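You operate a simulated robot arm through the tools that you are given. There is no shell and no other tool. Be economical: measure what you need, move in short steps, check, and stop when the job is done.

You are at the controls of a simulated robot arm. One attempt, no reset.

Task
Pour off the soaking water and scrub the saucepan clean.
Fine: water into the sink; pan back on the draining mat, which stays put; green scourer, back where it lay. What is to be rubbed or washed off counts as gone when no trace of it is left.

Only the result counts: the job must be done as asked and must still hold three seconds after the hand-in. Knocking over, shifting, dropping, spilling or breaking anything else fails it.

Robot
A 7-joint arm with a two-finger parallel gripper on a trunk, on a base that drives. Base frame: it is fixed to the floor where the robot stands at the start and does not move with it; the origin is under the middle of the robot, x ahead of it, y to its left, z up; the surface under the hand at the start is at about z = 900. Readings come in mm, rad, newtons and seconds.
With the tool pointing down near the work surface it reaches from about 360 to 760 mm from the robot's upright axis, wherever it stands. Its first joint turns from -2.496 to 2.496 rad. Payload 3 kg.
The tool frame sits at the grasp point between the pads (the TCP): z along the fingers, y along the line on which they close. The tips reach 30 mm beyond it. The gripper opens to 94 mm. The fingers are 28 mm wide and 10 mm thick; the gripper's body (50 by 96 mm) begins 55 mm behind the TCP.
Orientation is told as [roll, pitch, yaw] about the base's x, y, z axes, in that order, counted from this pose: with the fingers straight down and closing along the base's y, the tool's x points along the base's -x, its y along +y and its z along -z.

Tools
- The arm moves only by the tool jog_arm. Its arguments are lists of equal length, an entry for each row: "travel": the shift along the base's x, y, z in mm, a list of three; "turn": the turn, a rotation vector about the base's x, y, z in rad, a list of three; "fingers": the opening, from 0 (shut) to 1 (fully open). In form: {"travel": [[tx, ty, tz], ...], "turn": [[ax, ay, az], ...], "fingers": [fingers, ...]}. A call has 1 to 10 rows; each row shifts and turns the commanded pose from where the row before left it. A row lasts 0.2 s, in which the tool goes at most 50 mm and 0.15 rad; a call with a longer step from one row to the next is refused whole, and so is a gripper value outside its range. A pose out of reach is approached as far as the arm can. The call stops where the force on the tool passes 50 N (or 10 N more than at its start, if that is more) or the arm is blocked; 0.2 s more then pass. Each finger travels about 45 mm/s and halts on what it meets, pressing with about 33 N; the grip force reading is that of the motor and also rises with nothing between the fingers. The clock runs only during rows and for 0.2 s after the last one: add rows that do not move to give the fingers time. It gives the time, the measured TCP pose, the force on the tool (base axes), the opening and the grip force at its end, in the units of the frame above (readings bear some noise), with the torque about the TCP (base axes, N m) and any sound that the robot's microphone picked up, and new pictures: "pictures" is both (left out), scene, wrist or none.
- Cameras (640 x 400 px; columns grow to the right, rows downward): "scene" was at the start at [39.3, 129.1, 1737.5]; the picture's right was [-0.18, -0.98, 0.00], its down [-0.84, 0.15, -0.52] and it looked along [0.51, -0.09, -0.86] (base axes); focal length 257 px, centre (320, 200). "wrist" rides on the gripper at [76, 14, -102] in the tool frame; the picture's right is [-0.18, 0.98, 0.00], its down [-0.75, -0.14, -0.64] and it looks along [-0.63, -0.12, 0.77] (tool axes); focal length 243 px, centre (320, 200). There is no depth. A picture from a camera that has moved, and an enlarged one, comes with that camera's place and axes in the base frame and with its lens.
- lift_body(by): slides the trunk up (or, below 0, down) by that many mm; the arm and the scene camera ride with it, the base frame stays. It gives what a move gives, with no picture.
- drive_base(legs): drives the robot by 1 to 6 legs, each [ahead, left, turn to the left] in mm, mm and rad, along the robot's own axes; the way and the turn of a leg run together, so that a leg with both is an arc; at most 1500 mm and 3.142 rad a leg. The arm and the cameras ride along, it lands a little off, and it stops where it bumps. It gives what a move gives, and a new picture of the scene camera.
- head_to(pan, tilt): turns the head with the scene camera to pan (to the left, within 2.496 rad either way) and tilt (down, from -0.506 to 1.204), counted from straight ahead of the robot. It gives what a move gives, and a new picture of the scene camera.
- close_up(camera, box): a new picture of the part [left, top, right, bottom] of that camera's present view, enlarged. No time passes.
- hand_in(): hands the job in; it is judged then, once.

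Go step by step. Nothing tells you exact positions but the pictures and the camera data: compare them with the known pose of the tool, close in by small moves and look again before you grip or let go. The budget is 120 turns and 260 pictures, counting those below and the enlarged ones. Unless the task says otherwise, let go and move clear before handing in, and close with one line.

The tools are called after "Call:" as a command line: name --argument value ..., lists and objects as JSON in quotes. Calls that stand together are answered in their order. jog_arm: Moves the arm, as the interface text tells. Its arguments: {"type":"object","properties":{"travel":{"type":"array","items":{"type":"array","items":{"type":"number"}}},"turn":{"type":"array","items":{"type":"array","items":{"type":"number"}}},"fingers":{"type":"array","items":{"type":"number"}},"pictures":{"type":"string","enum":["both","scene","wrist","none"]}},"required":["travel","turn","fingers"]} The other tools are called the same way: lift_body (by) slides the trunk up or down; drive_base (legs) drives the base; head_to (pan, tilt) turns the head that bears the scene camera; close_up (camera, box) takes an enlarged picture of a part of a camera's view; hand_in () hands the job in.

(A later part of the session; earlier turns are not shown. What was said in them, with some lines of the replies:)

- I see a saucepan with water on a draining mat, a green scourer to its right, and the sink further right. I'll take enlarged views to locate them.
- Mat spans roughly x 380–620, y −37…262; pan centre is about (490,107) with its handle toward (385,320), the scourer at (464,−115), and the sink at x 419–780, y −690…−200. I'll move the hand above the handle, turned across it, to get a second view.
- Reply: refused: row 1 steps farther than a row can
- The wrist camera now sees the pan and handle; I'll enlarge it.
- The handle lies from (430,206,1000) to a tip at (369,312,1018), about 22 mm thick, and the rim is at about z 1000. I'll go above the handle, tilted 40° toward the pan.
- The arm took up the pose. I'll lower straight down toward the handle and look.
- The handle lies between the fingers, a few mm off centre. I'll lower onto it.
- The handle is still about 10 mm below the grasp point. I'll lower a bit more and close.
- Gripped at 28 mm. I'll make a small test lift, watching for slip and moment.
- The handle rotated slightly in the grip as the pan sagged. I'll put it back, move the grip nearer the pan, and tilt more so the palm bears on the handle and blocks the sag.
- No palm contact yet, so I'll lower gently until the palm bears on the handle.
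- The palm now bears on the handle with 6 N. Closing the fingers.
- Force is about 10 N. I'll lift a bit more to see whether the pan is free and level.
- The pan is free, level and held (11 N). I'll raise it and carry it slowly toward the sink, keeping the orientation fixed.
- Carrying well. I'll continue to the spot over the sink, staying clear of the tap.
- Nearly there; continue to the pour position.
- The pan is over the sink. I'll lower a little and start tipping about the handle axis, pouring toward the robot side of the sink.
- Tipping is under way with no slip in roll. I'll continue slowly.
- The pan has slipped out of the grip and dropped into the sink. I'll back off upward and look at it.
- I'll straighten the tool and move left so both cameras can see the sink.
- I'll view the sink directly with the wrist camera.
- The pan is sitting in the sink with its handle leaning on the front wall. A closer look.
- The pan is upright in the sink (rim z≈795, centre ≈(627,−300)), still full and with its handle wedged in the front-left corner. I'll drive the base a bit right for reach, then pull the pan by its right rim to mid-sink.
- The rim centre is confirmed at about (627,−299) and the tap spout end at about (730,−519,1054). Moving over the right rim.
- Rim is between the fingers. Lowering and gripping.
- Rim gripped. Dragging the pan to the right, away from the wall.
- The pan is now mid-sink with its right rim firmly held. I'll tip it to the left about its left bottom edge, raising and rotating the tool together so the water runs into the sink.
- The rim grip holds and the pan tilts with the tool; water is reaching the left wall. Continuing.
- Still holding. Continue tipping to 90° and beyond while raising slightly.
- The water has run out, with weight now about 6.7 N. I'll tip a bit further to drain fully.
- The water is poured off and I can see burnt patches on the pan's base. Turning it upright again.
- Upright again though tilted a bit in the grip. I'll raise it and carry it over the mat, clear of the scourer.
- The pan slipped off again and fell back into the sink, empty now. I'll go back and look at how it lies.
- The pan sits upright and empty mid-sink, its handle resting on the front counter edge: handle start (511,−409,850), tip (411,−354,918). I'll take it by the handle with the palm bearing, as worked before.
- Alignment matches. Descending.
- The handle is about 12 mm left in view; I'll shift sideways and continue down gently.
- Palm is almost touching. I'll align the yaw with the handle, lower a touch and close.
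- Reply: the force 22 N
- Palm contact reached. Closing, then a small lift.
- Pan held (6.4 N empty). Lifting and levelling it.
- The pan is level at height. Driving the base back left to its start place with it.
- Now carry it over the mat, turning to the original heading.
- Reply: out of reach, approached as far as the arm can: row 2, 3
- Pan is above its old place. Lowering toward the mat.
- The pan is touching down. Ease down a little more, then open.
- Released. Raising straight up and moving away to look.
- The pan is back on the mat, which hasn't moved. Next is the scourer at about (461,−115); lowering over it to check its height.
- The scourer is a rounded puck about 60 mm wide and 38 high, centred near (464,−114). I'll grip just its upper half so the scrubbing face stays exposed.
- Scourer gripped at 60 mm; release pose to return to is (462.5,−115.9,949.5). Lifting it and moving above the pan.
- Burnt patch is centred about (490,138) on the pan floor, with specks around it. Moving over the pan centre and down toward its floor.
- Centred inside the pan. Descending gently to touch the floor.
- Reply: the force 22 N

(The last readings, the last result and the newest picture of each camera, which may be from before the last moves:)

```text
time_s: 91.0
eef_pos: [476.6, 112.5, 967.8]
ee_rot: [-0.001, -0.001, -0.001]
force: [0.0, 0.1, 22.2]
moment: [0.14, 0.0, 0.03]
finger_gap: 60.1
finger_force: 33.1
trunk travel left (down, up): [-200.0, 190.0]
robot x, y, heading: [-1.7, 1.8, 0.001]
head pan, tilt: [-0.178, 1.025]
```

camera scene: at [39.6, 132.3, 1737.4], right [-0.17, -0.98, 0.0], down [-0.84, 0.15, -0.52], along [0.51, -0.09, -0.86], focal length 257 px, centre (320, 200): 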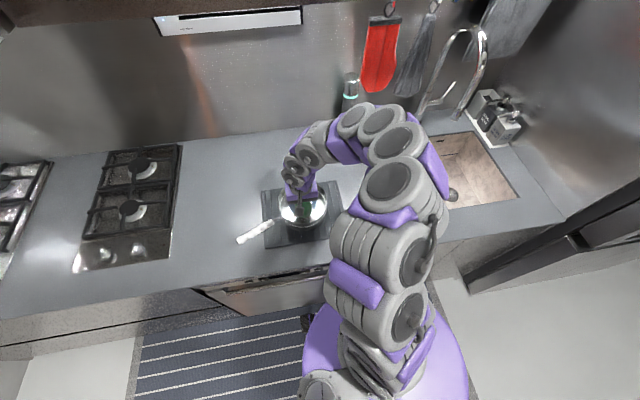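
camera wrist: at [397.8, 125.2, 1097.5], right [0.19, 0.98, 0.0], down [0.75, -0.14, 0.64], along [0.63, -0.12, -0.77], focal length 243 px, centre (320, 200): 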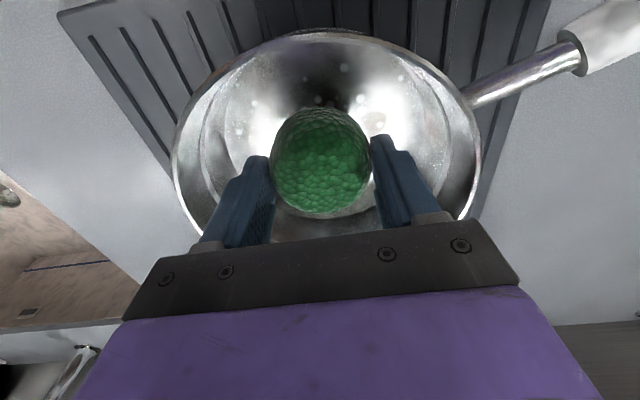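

Contact at 22 N. I'll ease slightly and start rubbing over the main patch, checking for pan movement.

Call:
jog_arm --travel '[[0, 0, 1], [5, 12, 0], [10, 8, 0], [10, 0, 0], [-20, 0, 0], [-10, 5, 0], [20, 0, 0], [0, -10, 0], [10, -5, 0], [-25, 0, 0]]' --turn '[[0, 0, 0], [0, 0, 0], [0, 0, 0], [0, 0, 0], [0, 0, 0], [0, 0, 0], [0, 0, 0], [0, 0, 0], [0, 0, 0], [0, 0, 0]]' --fingers '[0, 0, 0, 0, 0, 0, 0, 0, 0, 0]'

Call:
close_up --camera "wrist" --box '[150, 0, 500, 220]'

Call:
close_up --camera "scene" --box '[220, 150, 400, 262]'

```text
time_s: 93.2
eef_pos: [477.7, 120.7, 968.0]
ee_rot: [-0.004, 0.002, -0.001]
force: [-0.4, -0.9, 7.9]
moment: [-0.03, -0.06, 0.08]
finger_gap: 59.9
finger_force: 33.3
trunk travel left (down, up): [-200.0, 190.0]
robot x, y, heading: [0.3, 3.4, -0.0]
head pan, tilt: [-0.178, 1.025]
camera scene: at [37.6, 128.3, 1737.6], right [-0.17, -0.98, 0.0], down [-0.84, 0.15, -0.52], along [0.51, -0.09, -0.86], focal length 257 px, centre (320, 200)
camera wrist: at [401.2, 134.2, 1071.8], right [0.19, 0.98, 0.0], down [0.75, -0.14, 0.64], along [0.63, -0.12, -0.77], focal length 243 px, centre (320, 200)
```

scene: 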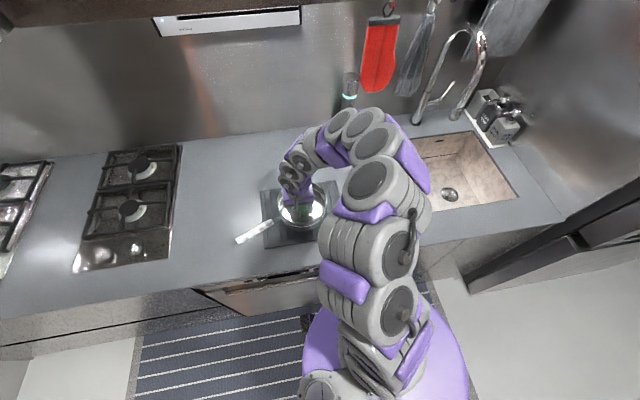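
wrist: 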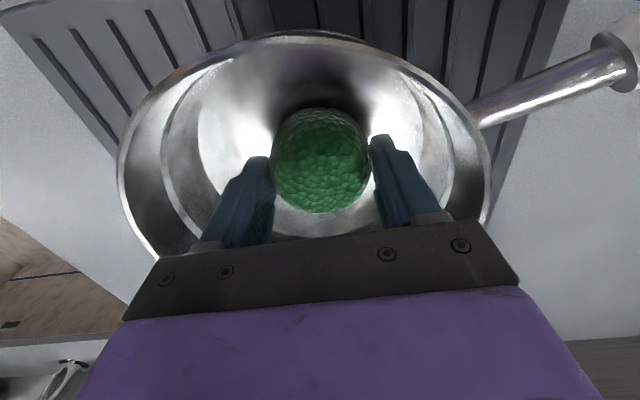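

```text
1.82 times, centred on (325, 110) of wrist
camera zoom: at [401.2, 134.2, 1071.8], right [0.19, 0.98, 0.0], down [0.75, -0.14, 0.64], along [0.63, -0.12, -0.77], focal length 441 px, centre (311, 364)
```

zoom: 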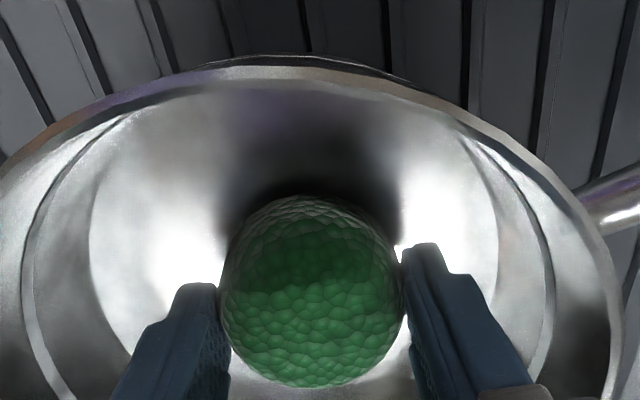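

```text
3.56 times, centred on (310, 206) of scene
camera zoom: at [37.6, 128.3, 1737.6], right [-0.17, -0.98, 0.0], down [-0.84, 0.15, -0.52], along [0.51, -0.09, -0.86], focal length 913 px, centre (356, 179)
```

zoom: 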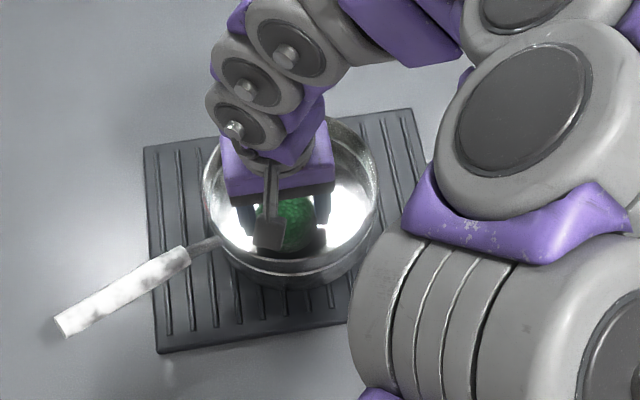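

The pan stays put and the specks are disappearing where rubbed. Now a full raster over the floor.

Call:
jog_arm --travel '[[0, 19, 0], [14, 0, 0], [-28, 0, 0], [-16, -13, 0], [22, 0, 0], [22, 0, 0], [19, 0, 0], [5, -16, 0], [-20, 0, 0], [-18, 0, 0]]' --turn '[[0, 0, 0], [0, 0, 0], [0, 0, 0], [0, 0, 0], [0, 0, 0], [0, 0, 0], [0, 0, 0], [0, 0, 0], [0, 0, 0], [0, 0, 0]]' --fingers '[0, 0, 0, 0, 0, 0, 0, 0, 0, 0]' --pictures "none"

Call:
jog_arm --travel '[[-20, 0, 0], [-18, 0, 0], [4, -15, 0], [22, 0, 0], [24, 0, 0], [20, 0, 0], [-18, -14, 0], [-28, 0, 0], [14, 10, 0], [0, 19, 0]]' --turn '[[0, 0, 0], [0, 0, 0], [0, 0, 0], [0, 0, 0], [0, 0, 0], [0, 0, 0], [0, 0, 0], [0, 0, 0], [0, 0, 0], [0, 0, 0]]' --fingers '[0, 0, 0, 0, 0, 0, 0, 0, 0, 0]'

```text
time_s: 95.4
eef_pos: [478.8, 111.0, 967.4]
ee_rot: [-0.002, 0.0, -0.001]
force: [6.4, -3.7, 19.1]
moment: [-0.11, -0.32, 0.07]
finger_gap: 60.0
finger_force: 33.2
trunk travel left (down, up): [-200.0, 190.0]
robot x, y, heading: [0.7, 1.9, 0.004]
head pan, tilt: [-0.178, 1.025]
```

```text
time_s: 97.6
eef_pos: [474.7, 114.8, 966.8]
ee_rot: [-0.006, 0.0, -0.002]
force: [-0.9, -0.2, 0.0]
moment: [-0.04, -0.02, 0.0]
finger_gap: 59.8
finger_force: 33.0
trunk travel left (down, up): [-200.0, 190.0]
robot x, y, heading: [5.5, -0.4, -0.001]
head pan, tilt: [-0.178, 1.025]
camera scene: at [38.7, 136.9, 1737.1], right [-0.18, -0.98, 0.0], down [-0.84, 0.15, -0.52], along [0.51, -0.09, -0.86], focal length 257 px, centre (320, 200)
camera wrist: at [398.3, 129.6, 1072.1], right [0.19, 0.98, -0.01], down [0.75, -0.14, 0.64], along [0.63, -0.12, -0.77], focal length 243 px, centre (320, 200)
```

scene: 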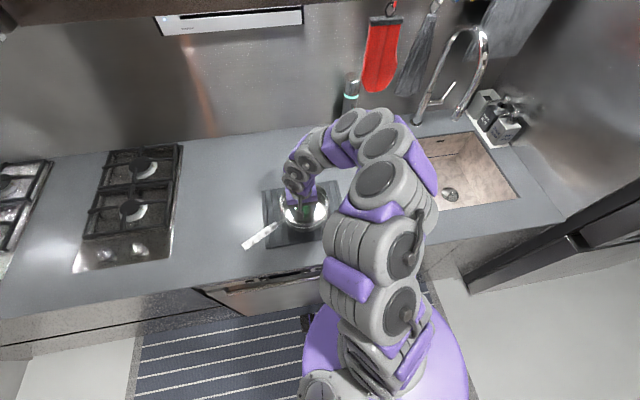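
wrist: 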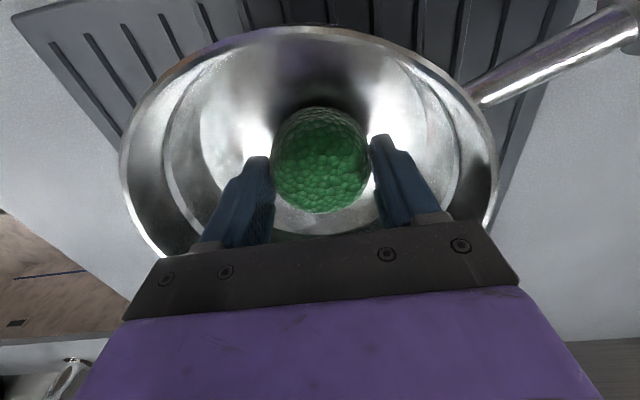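

Force has dropped to zero, so I'll lift out and inspect the pan and mat.

Call:
jog_arm --travel '[[0, 0, 20], [0, 0, 35], [0, 0, 45], [0, 0, 45], [-2, -45, 10], [-2, -48, 0], [-2, -48, 0], [0, -10, 0]]' --turn '[[0, 0, 0], [0, 0, 0], [0, 0, 0], [0, 0, 0], [0, 0, 0], [0, 0, 0], [0, 0, 0], [0, 0, 0]]' --fingers '[0, 0, 0, 0, 0, 0, 0, 0]'

Call:
close_up --camera "scene" --box '[220, 150, 400, 262]'

Call:
close_up --camera "wrist" --box '[320, 0, 560, 180]'

```text
time_s: 99.4
eef_pos: [475.0, -38.2, 1121.4]
ee_rot: [-0.003, 0.0, 0.002]
force: [-0.4, 0.5, -0.3]
moment: [-0.02, 0.02, 0.01]
finger_gap: 60.5
finger_force: 33.3
trunk travel left (down, up): [-200.0, 190.0]
robot x, y, heading: [-3.0, 3.1, 0.006]
head pan, tilt: [-0.178, 1.025]
camera scene: at [38.6, 130.8, 1737.5], right [-0.17, -0.98, 0.0], down [-0.84, 0.15, -0.52], along [0.51, -0.09, -0.86], focal length 257 px, centre (320, 200)
camera wrist: at [397.9, -22.6, 1226.5], right [0.18, 0.98, 0.0], down [0.75, -0.14, 0.64], along [0.63, -0.12, -0.77], focal length 243 px, centre (320, 200)
```

scene: 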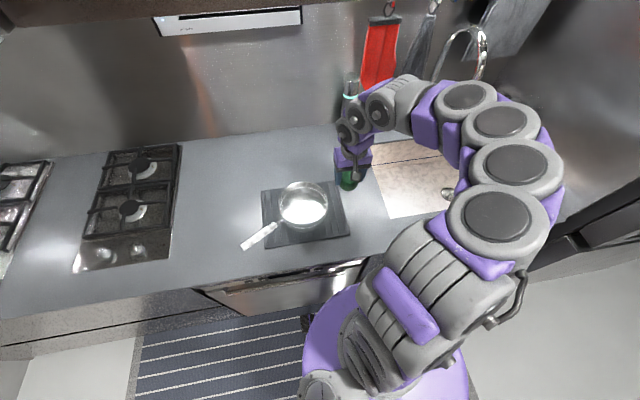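
wrist: 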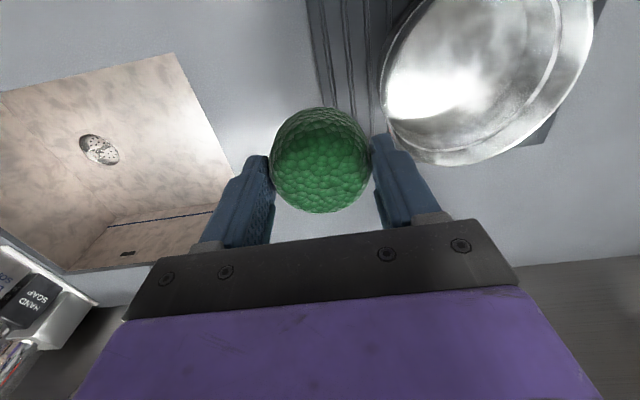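

```text
3.56 times, centred on (310, 206) of scene
camera zoom: at [38.6, 130.8, 1737.5], right [-0.17, -0.98, 0.0], down [-0.84, 0.15, -0.52], along [0.51, -0.09, -0.86], focal length 913 px, centre (356, 179)
```

zoom: 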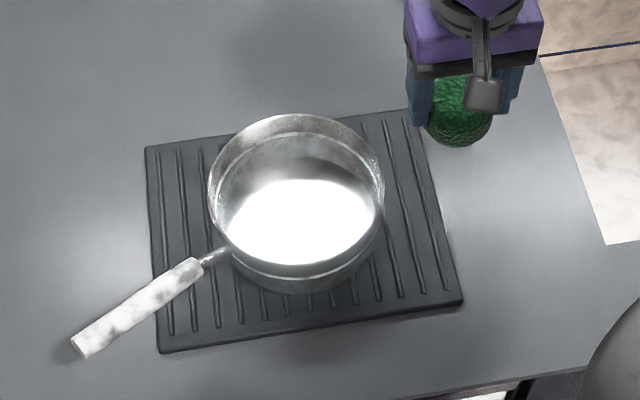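

```text
2.22 times, centred on (440, 90) of wrist
camera zoom: at [397.9, -22.6, 1226.5], right [0.18, 0.98, 0.0], down [0.75, -0.14, 0.64], along [0.63, -0.12, -0.77], focal length 539 px, centre (53, 444)
```

zoom: 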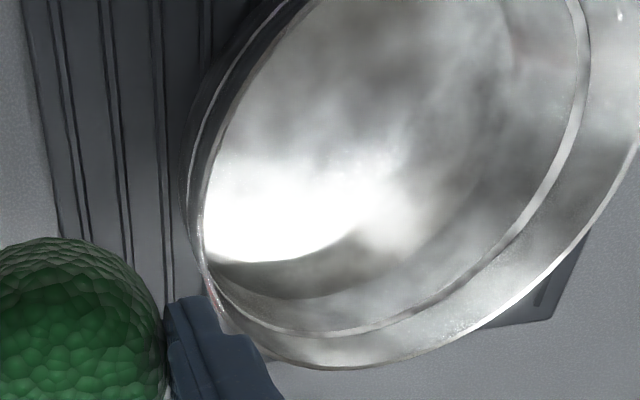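

The floor looks clean and the mat is unmoved. I'll check the inside from other angles, since glare hides part of it.

Call:
jog_arm --travel '[[5, 45, 10], [5, 45, 5], [5, 45, 0], [5, 45, 0], [5, 40, 0], [0, 35, 0]]' --turn '[[0, 0, 0], [0, 0, 0], [0, 0, 0], [0, 0, 0], [0, 0, 0], [0, 0, 0]]' --fingers '[0, 0, 0, 0, 0, 0]' --pictures "none"

Call:
close_up --camera "wrist" --box '[40, 0, 360, 200]'

Call:
jog_arm --travel '[[15, -40, 20], [15, -45, 20], [15, -15, 20], [10, 0, 20]]' --turn '[[0, 0, 0], [0, 0, 0], [0, 0, 0], [0, 0, 0]]' --fingers '[0, 0, 0, 0]' --pictures "none"

Call:
close_up --camera "wrist" --box '[160, 0, 480, 200]'

```text
time_s: 100.8
eef_pos: [496.6, 218.9, 1134.8]
ee_rot: [-0.005, 0.004, -0.003]
force: [-0.6, 0.0, 0.6]
moment: [-0.01, -0.05, 0.04]
finger_gap: 60.1
finger_force: 33.3
trunk travel left (down, up): [-200.0, 190.0]
robot x, y, heading: [0.2, 1.3, 0.004]
head pan, tilt: [-0.178, 1.025]
```

```text
2.00 times, centred on (200, 100) of wrist
camera zoom: at [419.7, 233.3, 1238.6], right [0.18, 0.98, -0.01], down [0.75, -0.14, 0.64], along [0.63, -0.12, -0.77], focal length 485 px, centre (560, 400)
```

zoom: 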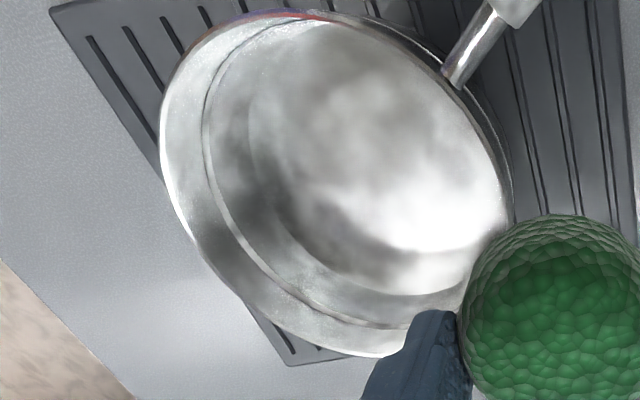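

```text
refused: row 2 steps farther than a row can; nothing moved
```

```text
2.00 times, centred on (320, 100) of wrist
camera zoom: at [419.7, 233.3, 1238.6], right [0.18, 0.98, -0.01], down [0.75, -0.14, 0.64], along [0.63, -0.12, -0.77], focal length 485 px, centre (320, 400)
```

zoom: 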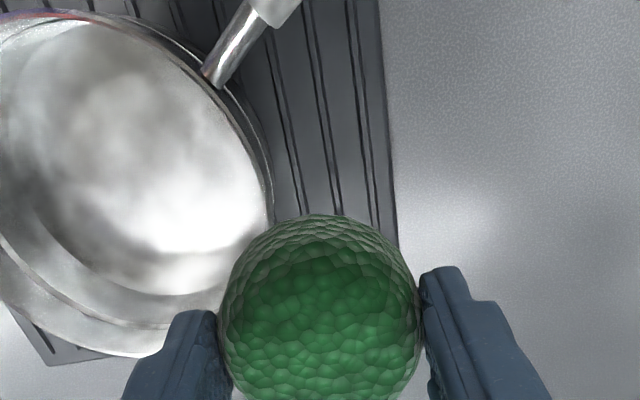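

Looks clean. One more look from straight above to cover the near side of the floor.

Call:
jog_arm --travel '[[8, -27, 20], [8, -27, 20], [8, -27, 20], [8, -27, 20], [0, 0, 0]]' --turn '[[0, 0.1, 0], [0, 0.1, 0], [0, 0.1, 0], [0, 0.1, 0], [0, 0, 0]]' --fingers '[0, 0, 0, 0, 0]' --pictures "none"

Call:
close_up --camera "wrist" --box '[220, 0, 440, 140]'

Call:
close_up --camera "scene" --box '[220, 150, 400, 262]'

```text
time_s: 102.0
eef_pos: [523.1, 113.4, 1214.8]
ee_rot: [-0.009, 0.403, 0.002]
force: [-0.6, 0.2, -0.6]
moment: [0.05, 0.0, -0.01]
finger_gap: 60.1
finger_force: 33.1
trunk travel left (down, up): [-200.0, 190.0]
robot x, y, heading: [-2.8, 3.1, 0.003]
head pan, tilt: [-0.178, 1.025]
```

```text
2.86 times, centred on (330, 70) of wrist
camera zoom: at [492.6, 130.2, 1341.7], right [0.16, 0.98, -0.08], down [0.95, -0.13, 0.3], along [0.28, -0.12, -0.95], focal length 693 px, centre (291, 571)
```

zoom: 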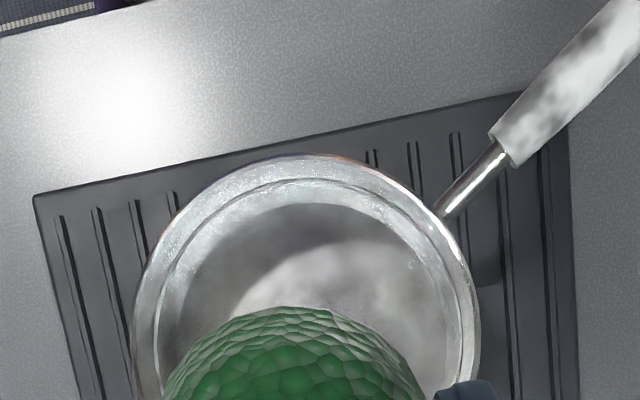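

```text
3.56 times, centred on (310, 206) of scene
camera zoom: at [32.4, 146.7, 1735.4], right [-0.17, -0.98, 0.01], down [-0.84, 0.14, -0.52], along [0.51, -0.1, -0.85], focal length 913 px, centre (356, 179)
```

zoom: 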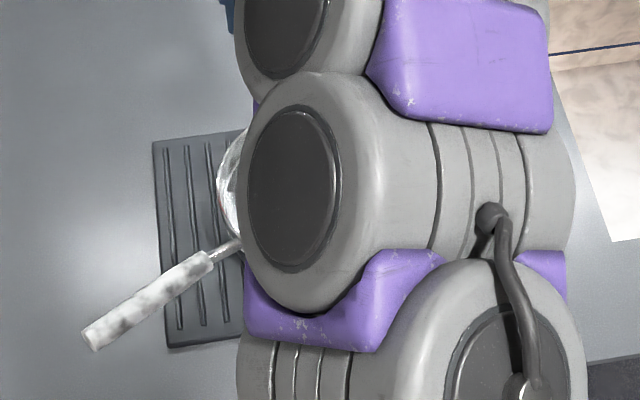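

Call:
close_up --camera "wrist" --box '[335, 60, 395, 100]'

Call:
close_up --camera "wrist" --box '[265, 50, 335, 100]'

```text
10.00 times, centred on (365, 80) of wrist
camera zoom: at [492.6, 130.2, 1341.7], right [0.16, 0.98, -0.08], down [0.95, -0.13, 0.3], along [0.28, -0.12, -0.95], focal length 2426 px, centre (-130, 1400)
```

zoom: 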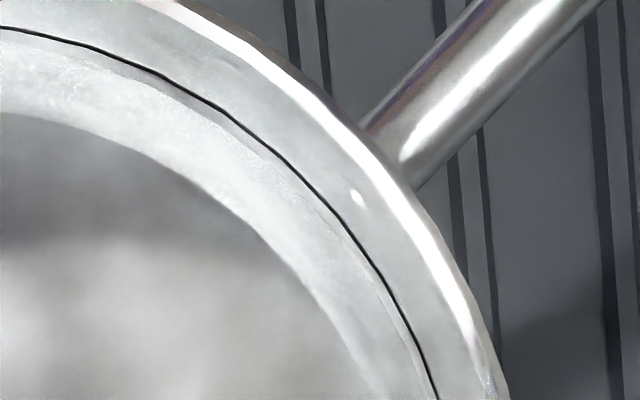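

```text
8.00 times, centred on (300, 75) of wrist
camera zoom: at [492.6, 130.2, 1341.7], right [0.16, 0.98, -0.08], down [0.95, -0.13, 0.3], along [0.28, -0.12, -0.95], focal length 1941 px, centre (480, 1200)
```

zoom: 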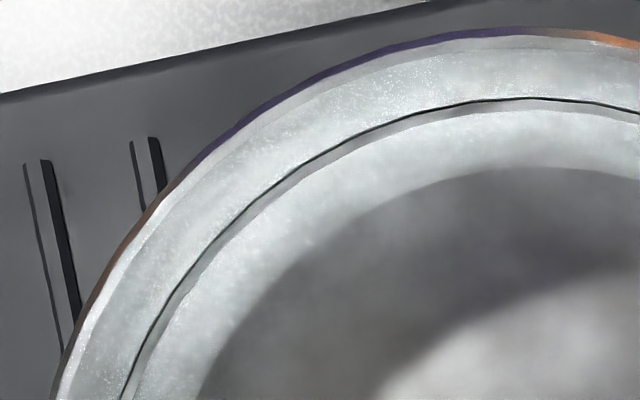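

Clean here too. I'll take one last high look at the middle from the right side on the way back.

Call:
jog_arm --travel '[[0, -40, 0], [0, -45, 0], [0, -15, 0], [0, 0, 0]]' --turn '[[0, 0, 0], [0, 0, 0], [0, 0, 0], [0, 0, 0]]' --fingers '[0, 0, 0, 0]' --pictures "none"

Call:
close_up --camera "wrist" --box '[320, 30, 520, 160]'

```text
time_s: 103.0
eef_pos: [511.4, 43.6, 1216.4]
ee_rot: [0.002, 0.394, 0.003]
force: [0.4, 0.5, -0.2]
moment: [-0.02, -0.03, -0.01]
finger_gap: 60.1
finger_force: 32.9
out of reach, approached as far as the arm can: row 2, 3
trunk travel left (down, up): [-200.0, 190.0]
robot x, y, heading: [-2.9, -1.9, -0.001]
head pan, tilt: [-0.178, 1.025]
```

```text
3.08 times, centred on (420, 95) of wrist
camera zoom: at [478.8, 57.6, 1342.4], right [0.17, 0.98, -0.07], down [0.94, -0.14, 0.3], along [0.29, -0.12, -0.95], focal length 746 px, centre (12, 523)
```

zoom: 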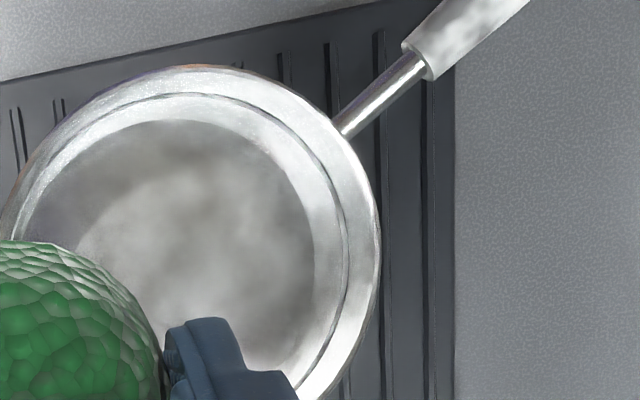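

The pan is clean. Straightening the tool and returning the scourer.

Call:
jog_arm --travel '[[-8, -10, 0], [-8, -20, 0], [-8, -25, 0], [-8, -25, 0], [-5, -25, 0], [-5, -25, 0], [0, 0, 0]]' --turn '[[0, -0.1, 0], [0, -0.1, 0], [0, -0.1, 0], [0, -0.096, 0], [0, 0, 0], [0, 0, 0], [0, 0, 0]]' --fingers '[0, 0, 0, 0, 0, 0, 0]' --pictures "scene"

```text
time_s: 104.6
eef_pos: [474.2, -80.0, 1213.9]
ee_rot: [-0.005, 0.004, 0.002]
force: [0.7, 0.7, -0.7]
moment: [-0.01, 0.01, 0.03]
finger_gap: 60.0
finger_force: 32.6
trunk travel left (down, up): [-200.0, 190.0]
robot x, y, heading: [1.6, 5.9, 0.004]
head pan, tilt: [-0.178, 1.025]
camera scene: at [38.6, 135.5, 1737.3], right [-0.17, -0.98, 0.0], down [-0.84, 0.15, -0.52], along [0.51, -0.09, -0.86], focal length 257 px, centre (320, 200)
```

scene: 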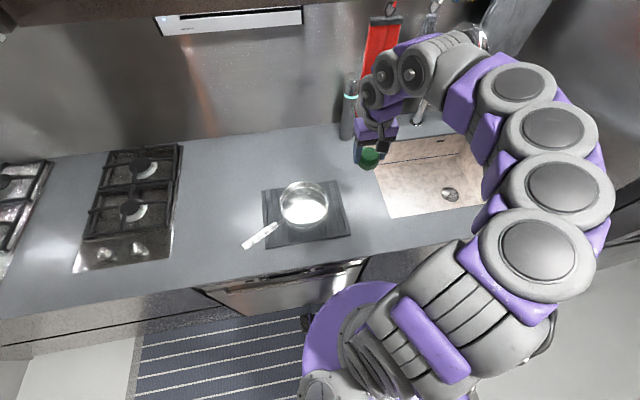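

Call:
jog_arm --travel '[[-6, -18, -30], [-6, -18, -40], [0, 0, -45], [0, 0, -45], [0, 0, -40], [0, 0, -30], [0, 0, 0]]' --turn '[[0, 0, 0], [0, 0, 0], [0, 0, 0], [0, 0, 0], [0, 0, 0], [0, 0, 0], [0, 0, 0]]' --fingers '[0, 0, 0, 0, 0, 0, 0]' --pictures "none"

```text
time_s: 106.2
eef_pos: [463.8, -121.4, 988.5]
ee_rot: [0.001, 0.005, -0.002]
force: [0.9, -0.6, -0.1]
moment: [-0.03, -0.03, 0.0]
finger_gap: 59.8
finger_force: 32.8
trunk travel left (down, up): [-200.0, 190.0]
robot x, y, heading: [1.3, 2.1, -0.001]
head pan, tilt: [-0.178, 1.025]
```

Call:
jog_arm --travel '[[-1, 4, -15], [0, 0, -12], [0, 0, -4], [0, 0, -3], [0, 0, 0]]' --turn '[[0, 0, 0], [0, 0, 0], [0, 0, 0], [0, 0, 0], [0, 0, 0]]' --fingers '[0, 0, 0, 0, 0]' --pictures "wrist"

```text
time_s: 107.4
eef_pos: [460.6, -118.0, 950.3]
ee_rot: [0.002, 0.006, 0.0]
force: [0.6, -1.0, -0.7]
moment: [-0.02, -0.02, 0.01]
finger_gap: 59.9
finger_force: 33.0
trunk travel left (down, up): [-200.0, 190.0]
robot x, y, heading: [-1.5, -1.3, 0.002]
head pan, tilt: [-0.178, 1.025]
camera wrist: at [384.7, -103.5, 1054.6], right [0.18, 0.98, 0.0], down [0.76, -0.14, 0.64], along [0.63, -0.12, -0.77], focal length 243 px, centre (320, 200)
```

wrist: 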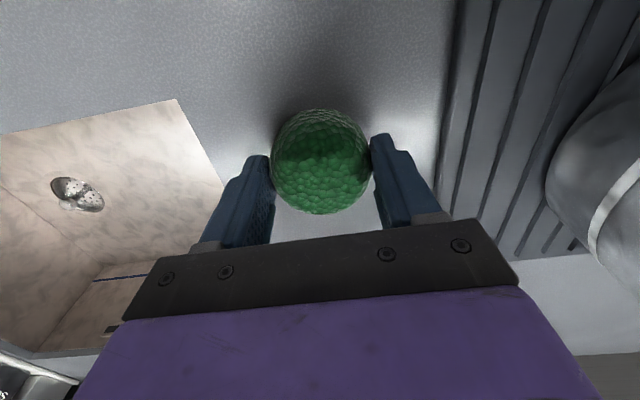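

Nearly the same view as at pick-up; nudge 2 mm and touch down.

Call:
jog_arm --travel '[[2, 2, -1], [0, 0, -1], [0, 0, 0]]' --turn '[[0, -0.005, 0], [0, 0, 0], [0, 0, 0]]' --fingers '[0, 0, 0]' --pictures "wrist"

```text
time_s: 108.2
eef_pos: [463.1, -115.0, 948.9]
ee_rot: [-0.001, 0.002, 0.0]
force: [0.6, 0.7, -0.3]
moment: [0.01, 0.01, -0.02]
finger_gap: 59.8
finger_force: 33.4
trunk travel left (down, up): [-200.0, 190.0]
robot x, y, heading: [-0.5, 0.8, 0.003]
head pan, tilt: [-0.178, 1.025]
camera wrist: at [385.5, -101.0, 1053.4], right [0.18, 0.98, 0.0], down [0.75, -0.14, 0.64], along [0.63, -0.12, -0.77], focal length 243 px, centre (320, 200)
```

wrist: 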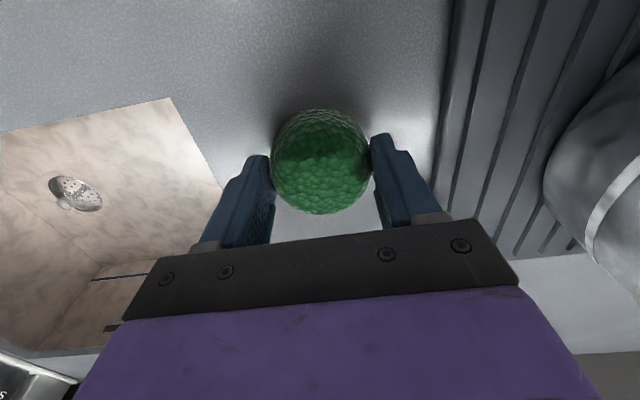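

Call:
jog_arm --travel '[[0, 0, -1], [0, 0, -1], [0, 0, 0]]' --turn '[[0, 0, 0], [0, 0, 0], [0, 0, 0]]' --fingers '[0, 0, 0]' --pictures "none"

```text
time_s: 109.0
eef_pos: [463.7, -116.2, 947.5]
ee_rot: [-0.002, -0.002, 0.001]
force: [1.9, -3.6, 26.6]
moment: [0.0, -0.05, 0.03]
finger_gap: 59.8
finger_force: 32.8
trunk travel left (down, up): [-200.0, 190.0]
robot x, y, heading: [6.1, 1.9, 0.005]
head pan, tilt: [-0.178, 1.025]
```

Contact reached. Ease up 1 mm, open, and rise.

Call:
jog_arm --travel '[[0, 0, 1], [0, 0, 0], [0, 0, 0], [0, 0, 0], [0, 0, 0], [0, 0, 10], [0, 0, 30], [0, 0, 45], [0, 0, 45], [0, 0, 45]]' --turn '[[0, 0, 0], [0, 0, 0], [0, 0, 0], [0, 0, 0], [0, 0, 0], [0, 0, 0], [0, 0, 0], [0, 0, 0], [0, 0, 0], [0, 0, 0]]' --fingers '[0, 0.7, 0.8, 1, 1, 1, 1, 1, 1, 1]'

Call:
jog_arm --travel '[[0, -30, 40], [0, -45, 10], [0, -45, 0], [0, -45, 0]]' --turn '[[0, 0, 0], [0, 0, 0], [0, 0, 0], [0, 0, 0]]' --fingers '[1, 1, 1, 1]'

Call:
close_up --camera "scene" --box '[220, 150, 400, 262]'

Call:
close_up --camera "scene" --box '[265, 170, 345, 235]'

```text
time_s: 111.2
eef_pos: [464.6, -113.1, 1124.0]
ee_rot: [0.001, 0.0, 0.0]
force: [0.7, 0.0, 0.0]
moment: [0.03, -0.02, -0.02]
finger_gap: 94.0
finger_force: 0.1
trunk travel left (down, up): [-200.0, 190.0]
robot x, y, heading: [-1.0, 1.2, -0.001]
head pan, tilt: [-0.178, 1.025]
camera scene: at [36.9, 129.7, 1737.6], right [-0.18, -0.98, 0.0], down [-0.84, 0.15, -0.52], along [0.51, -0.09, -0.86], focal length 257 px, centre (320, 200)
camera wrist: at [387.3, -97.9, 1228.5], right [0.18, 0.98, 0.0], down [0.75, -0.14, 0.64], along [0.63, -0.12, -0.77], focal length 243 px, centre (320, 200)
```

scene: 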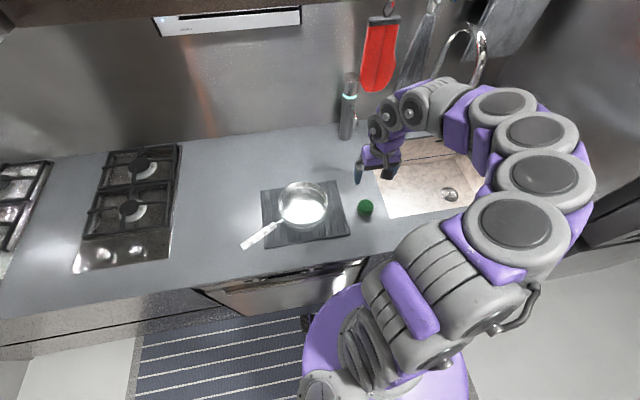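
wrist: 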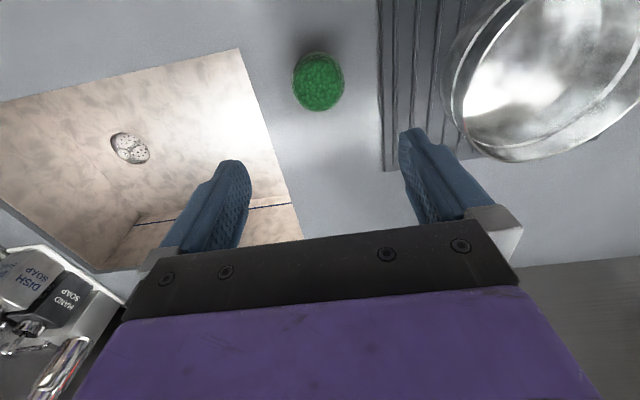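

```text
time_s: 112.2
eef_pos: [432.9, -200.0, 1159.1]
ee_rot: [-0.009, -0.004, -0.005]
force: [0.2, 0.8, -0.8]
moment: [0.0, -0.01, -0.01]
finger_gap: 94.4
finger_force: 0.1
out of reach, approached as far as the arm can: row 2, 3, 4
trunk travel left (down, up): [-200.0, 190.0]
robot x, y, heading: [3.8, 4.6, 0.004]
head pan, tilt: [-0.178, 1.025]
camera scene: at [37.6, 128.2, 1737.7], right [-0.17, -0.98, 0.0], down [-0.84, 0.15, -0.52], along [0.51, -0.09, -0.86], focal length 257 px, centre (320, 200)
camera wrist: at [355.0, -183.8, 1262.9], right [0.19, 0.98, -0.01], down [0.75, -0.14, 0.65], along [0.63, -0.13, -0.76], focal length 243 px, centre (320, 200)
```

scene: 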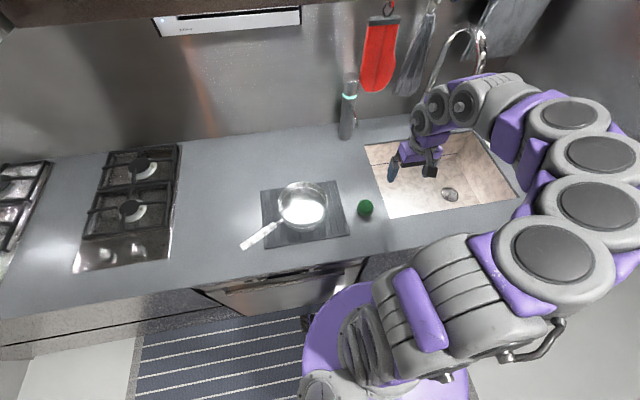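
wrist: 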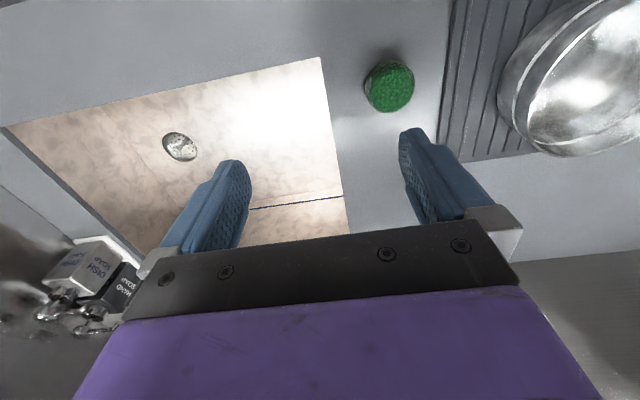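

```text
3.56 times, centred on (310, 206) of scene
camera zoom: at [37.6, 128.2, 1737.7], right [-0.17, -0.98, 0.0], down [-0.84, 0.15, -0.52], along [0.51, -0.09, -0.86], focal length 913 px, centre (356, 179)
```

zoom: 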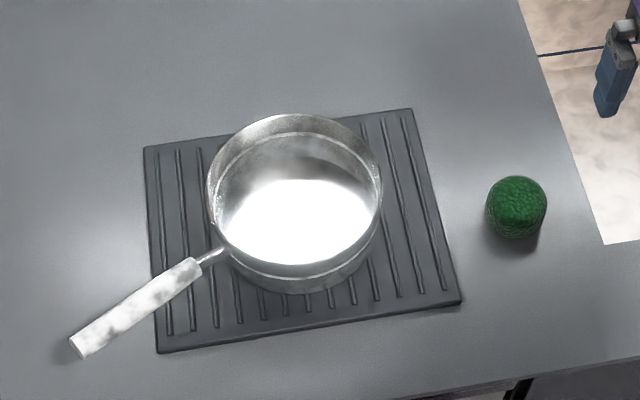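

```text
6.15 times, centred on (305, 202) of scene
camera zoom: at [37.6, 128.2, 1737.7], right [-0.17, -0.98, 0.0], down [-0.84, 0.15, -0.52], along [0.51, -0.09, -0.86], focal length 1581 px, centre (412, 185)
```

zoom: 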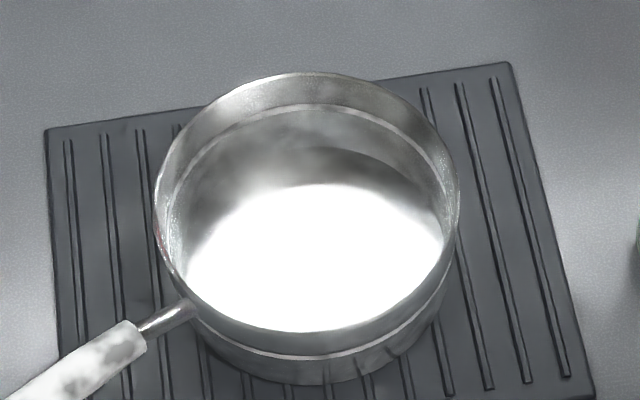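

The pan stands clean and empty on the unmoved mat. The scourer is back in its old spot and the hand is clear, so I'm handing in.

Call:
hand_in

```text
The job is handed in.
```

The soaking water went into the sink, and I saw no stain left inside the saucepan. The pan is back on the unmoved mat and the green scourer is where it lay. The pan slipped from the gripper twice on the way, both times falling into the sink; I saw no spill or damage outside it.
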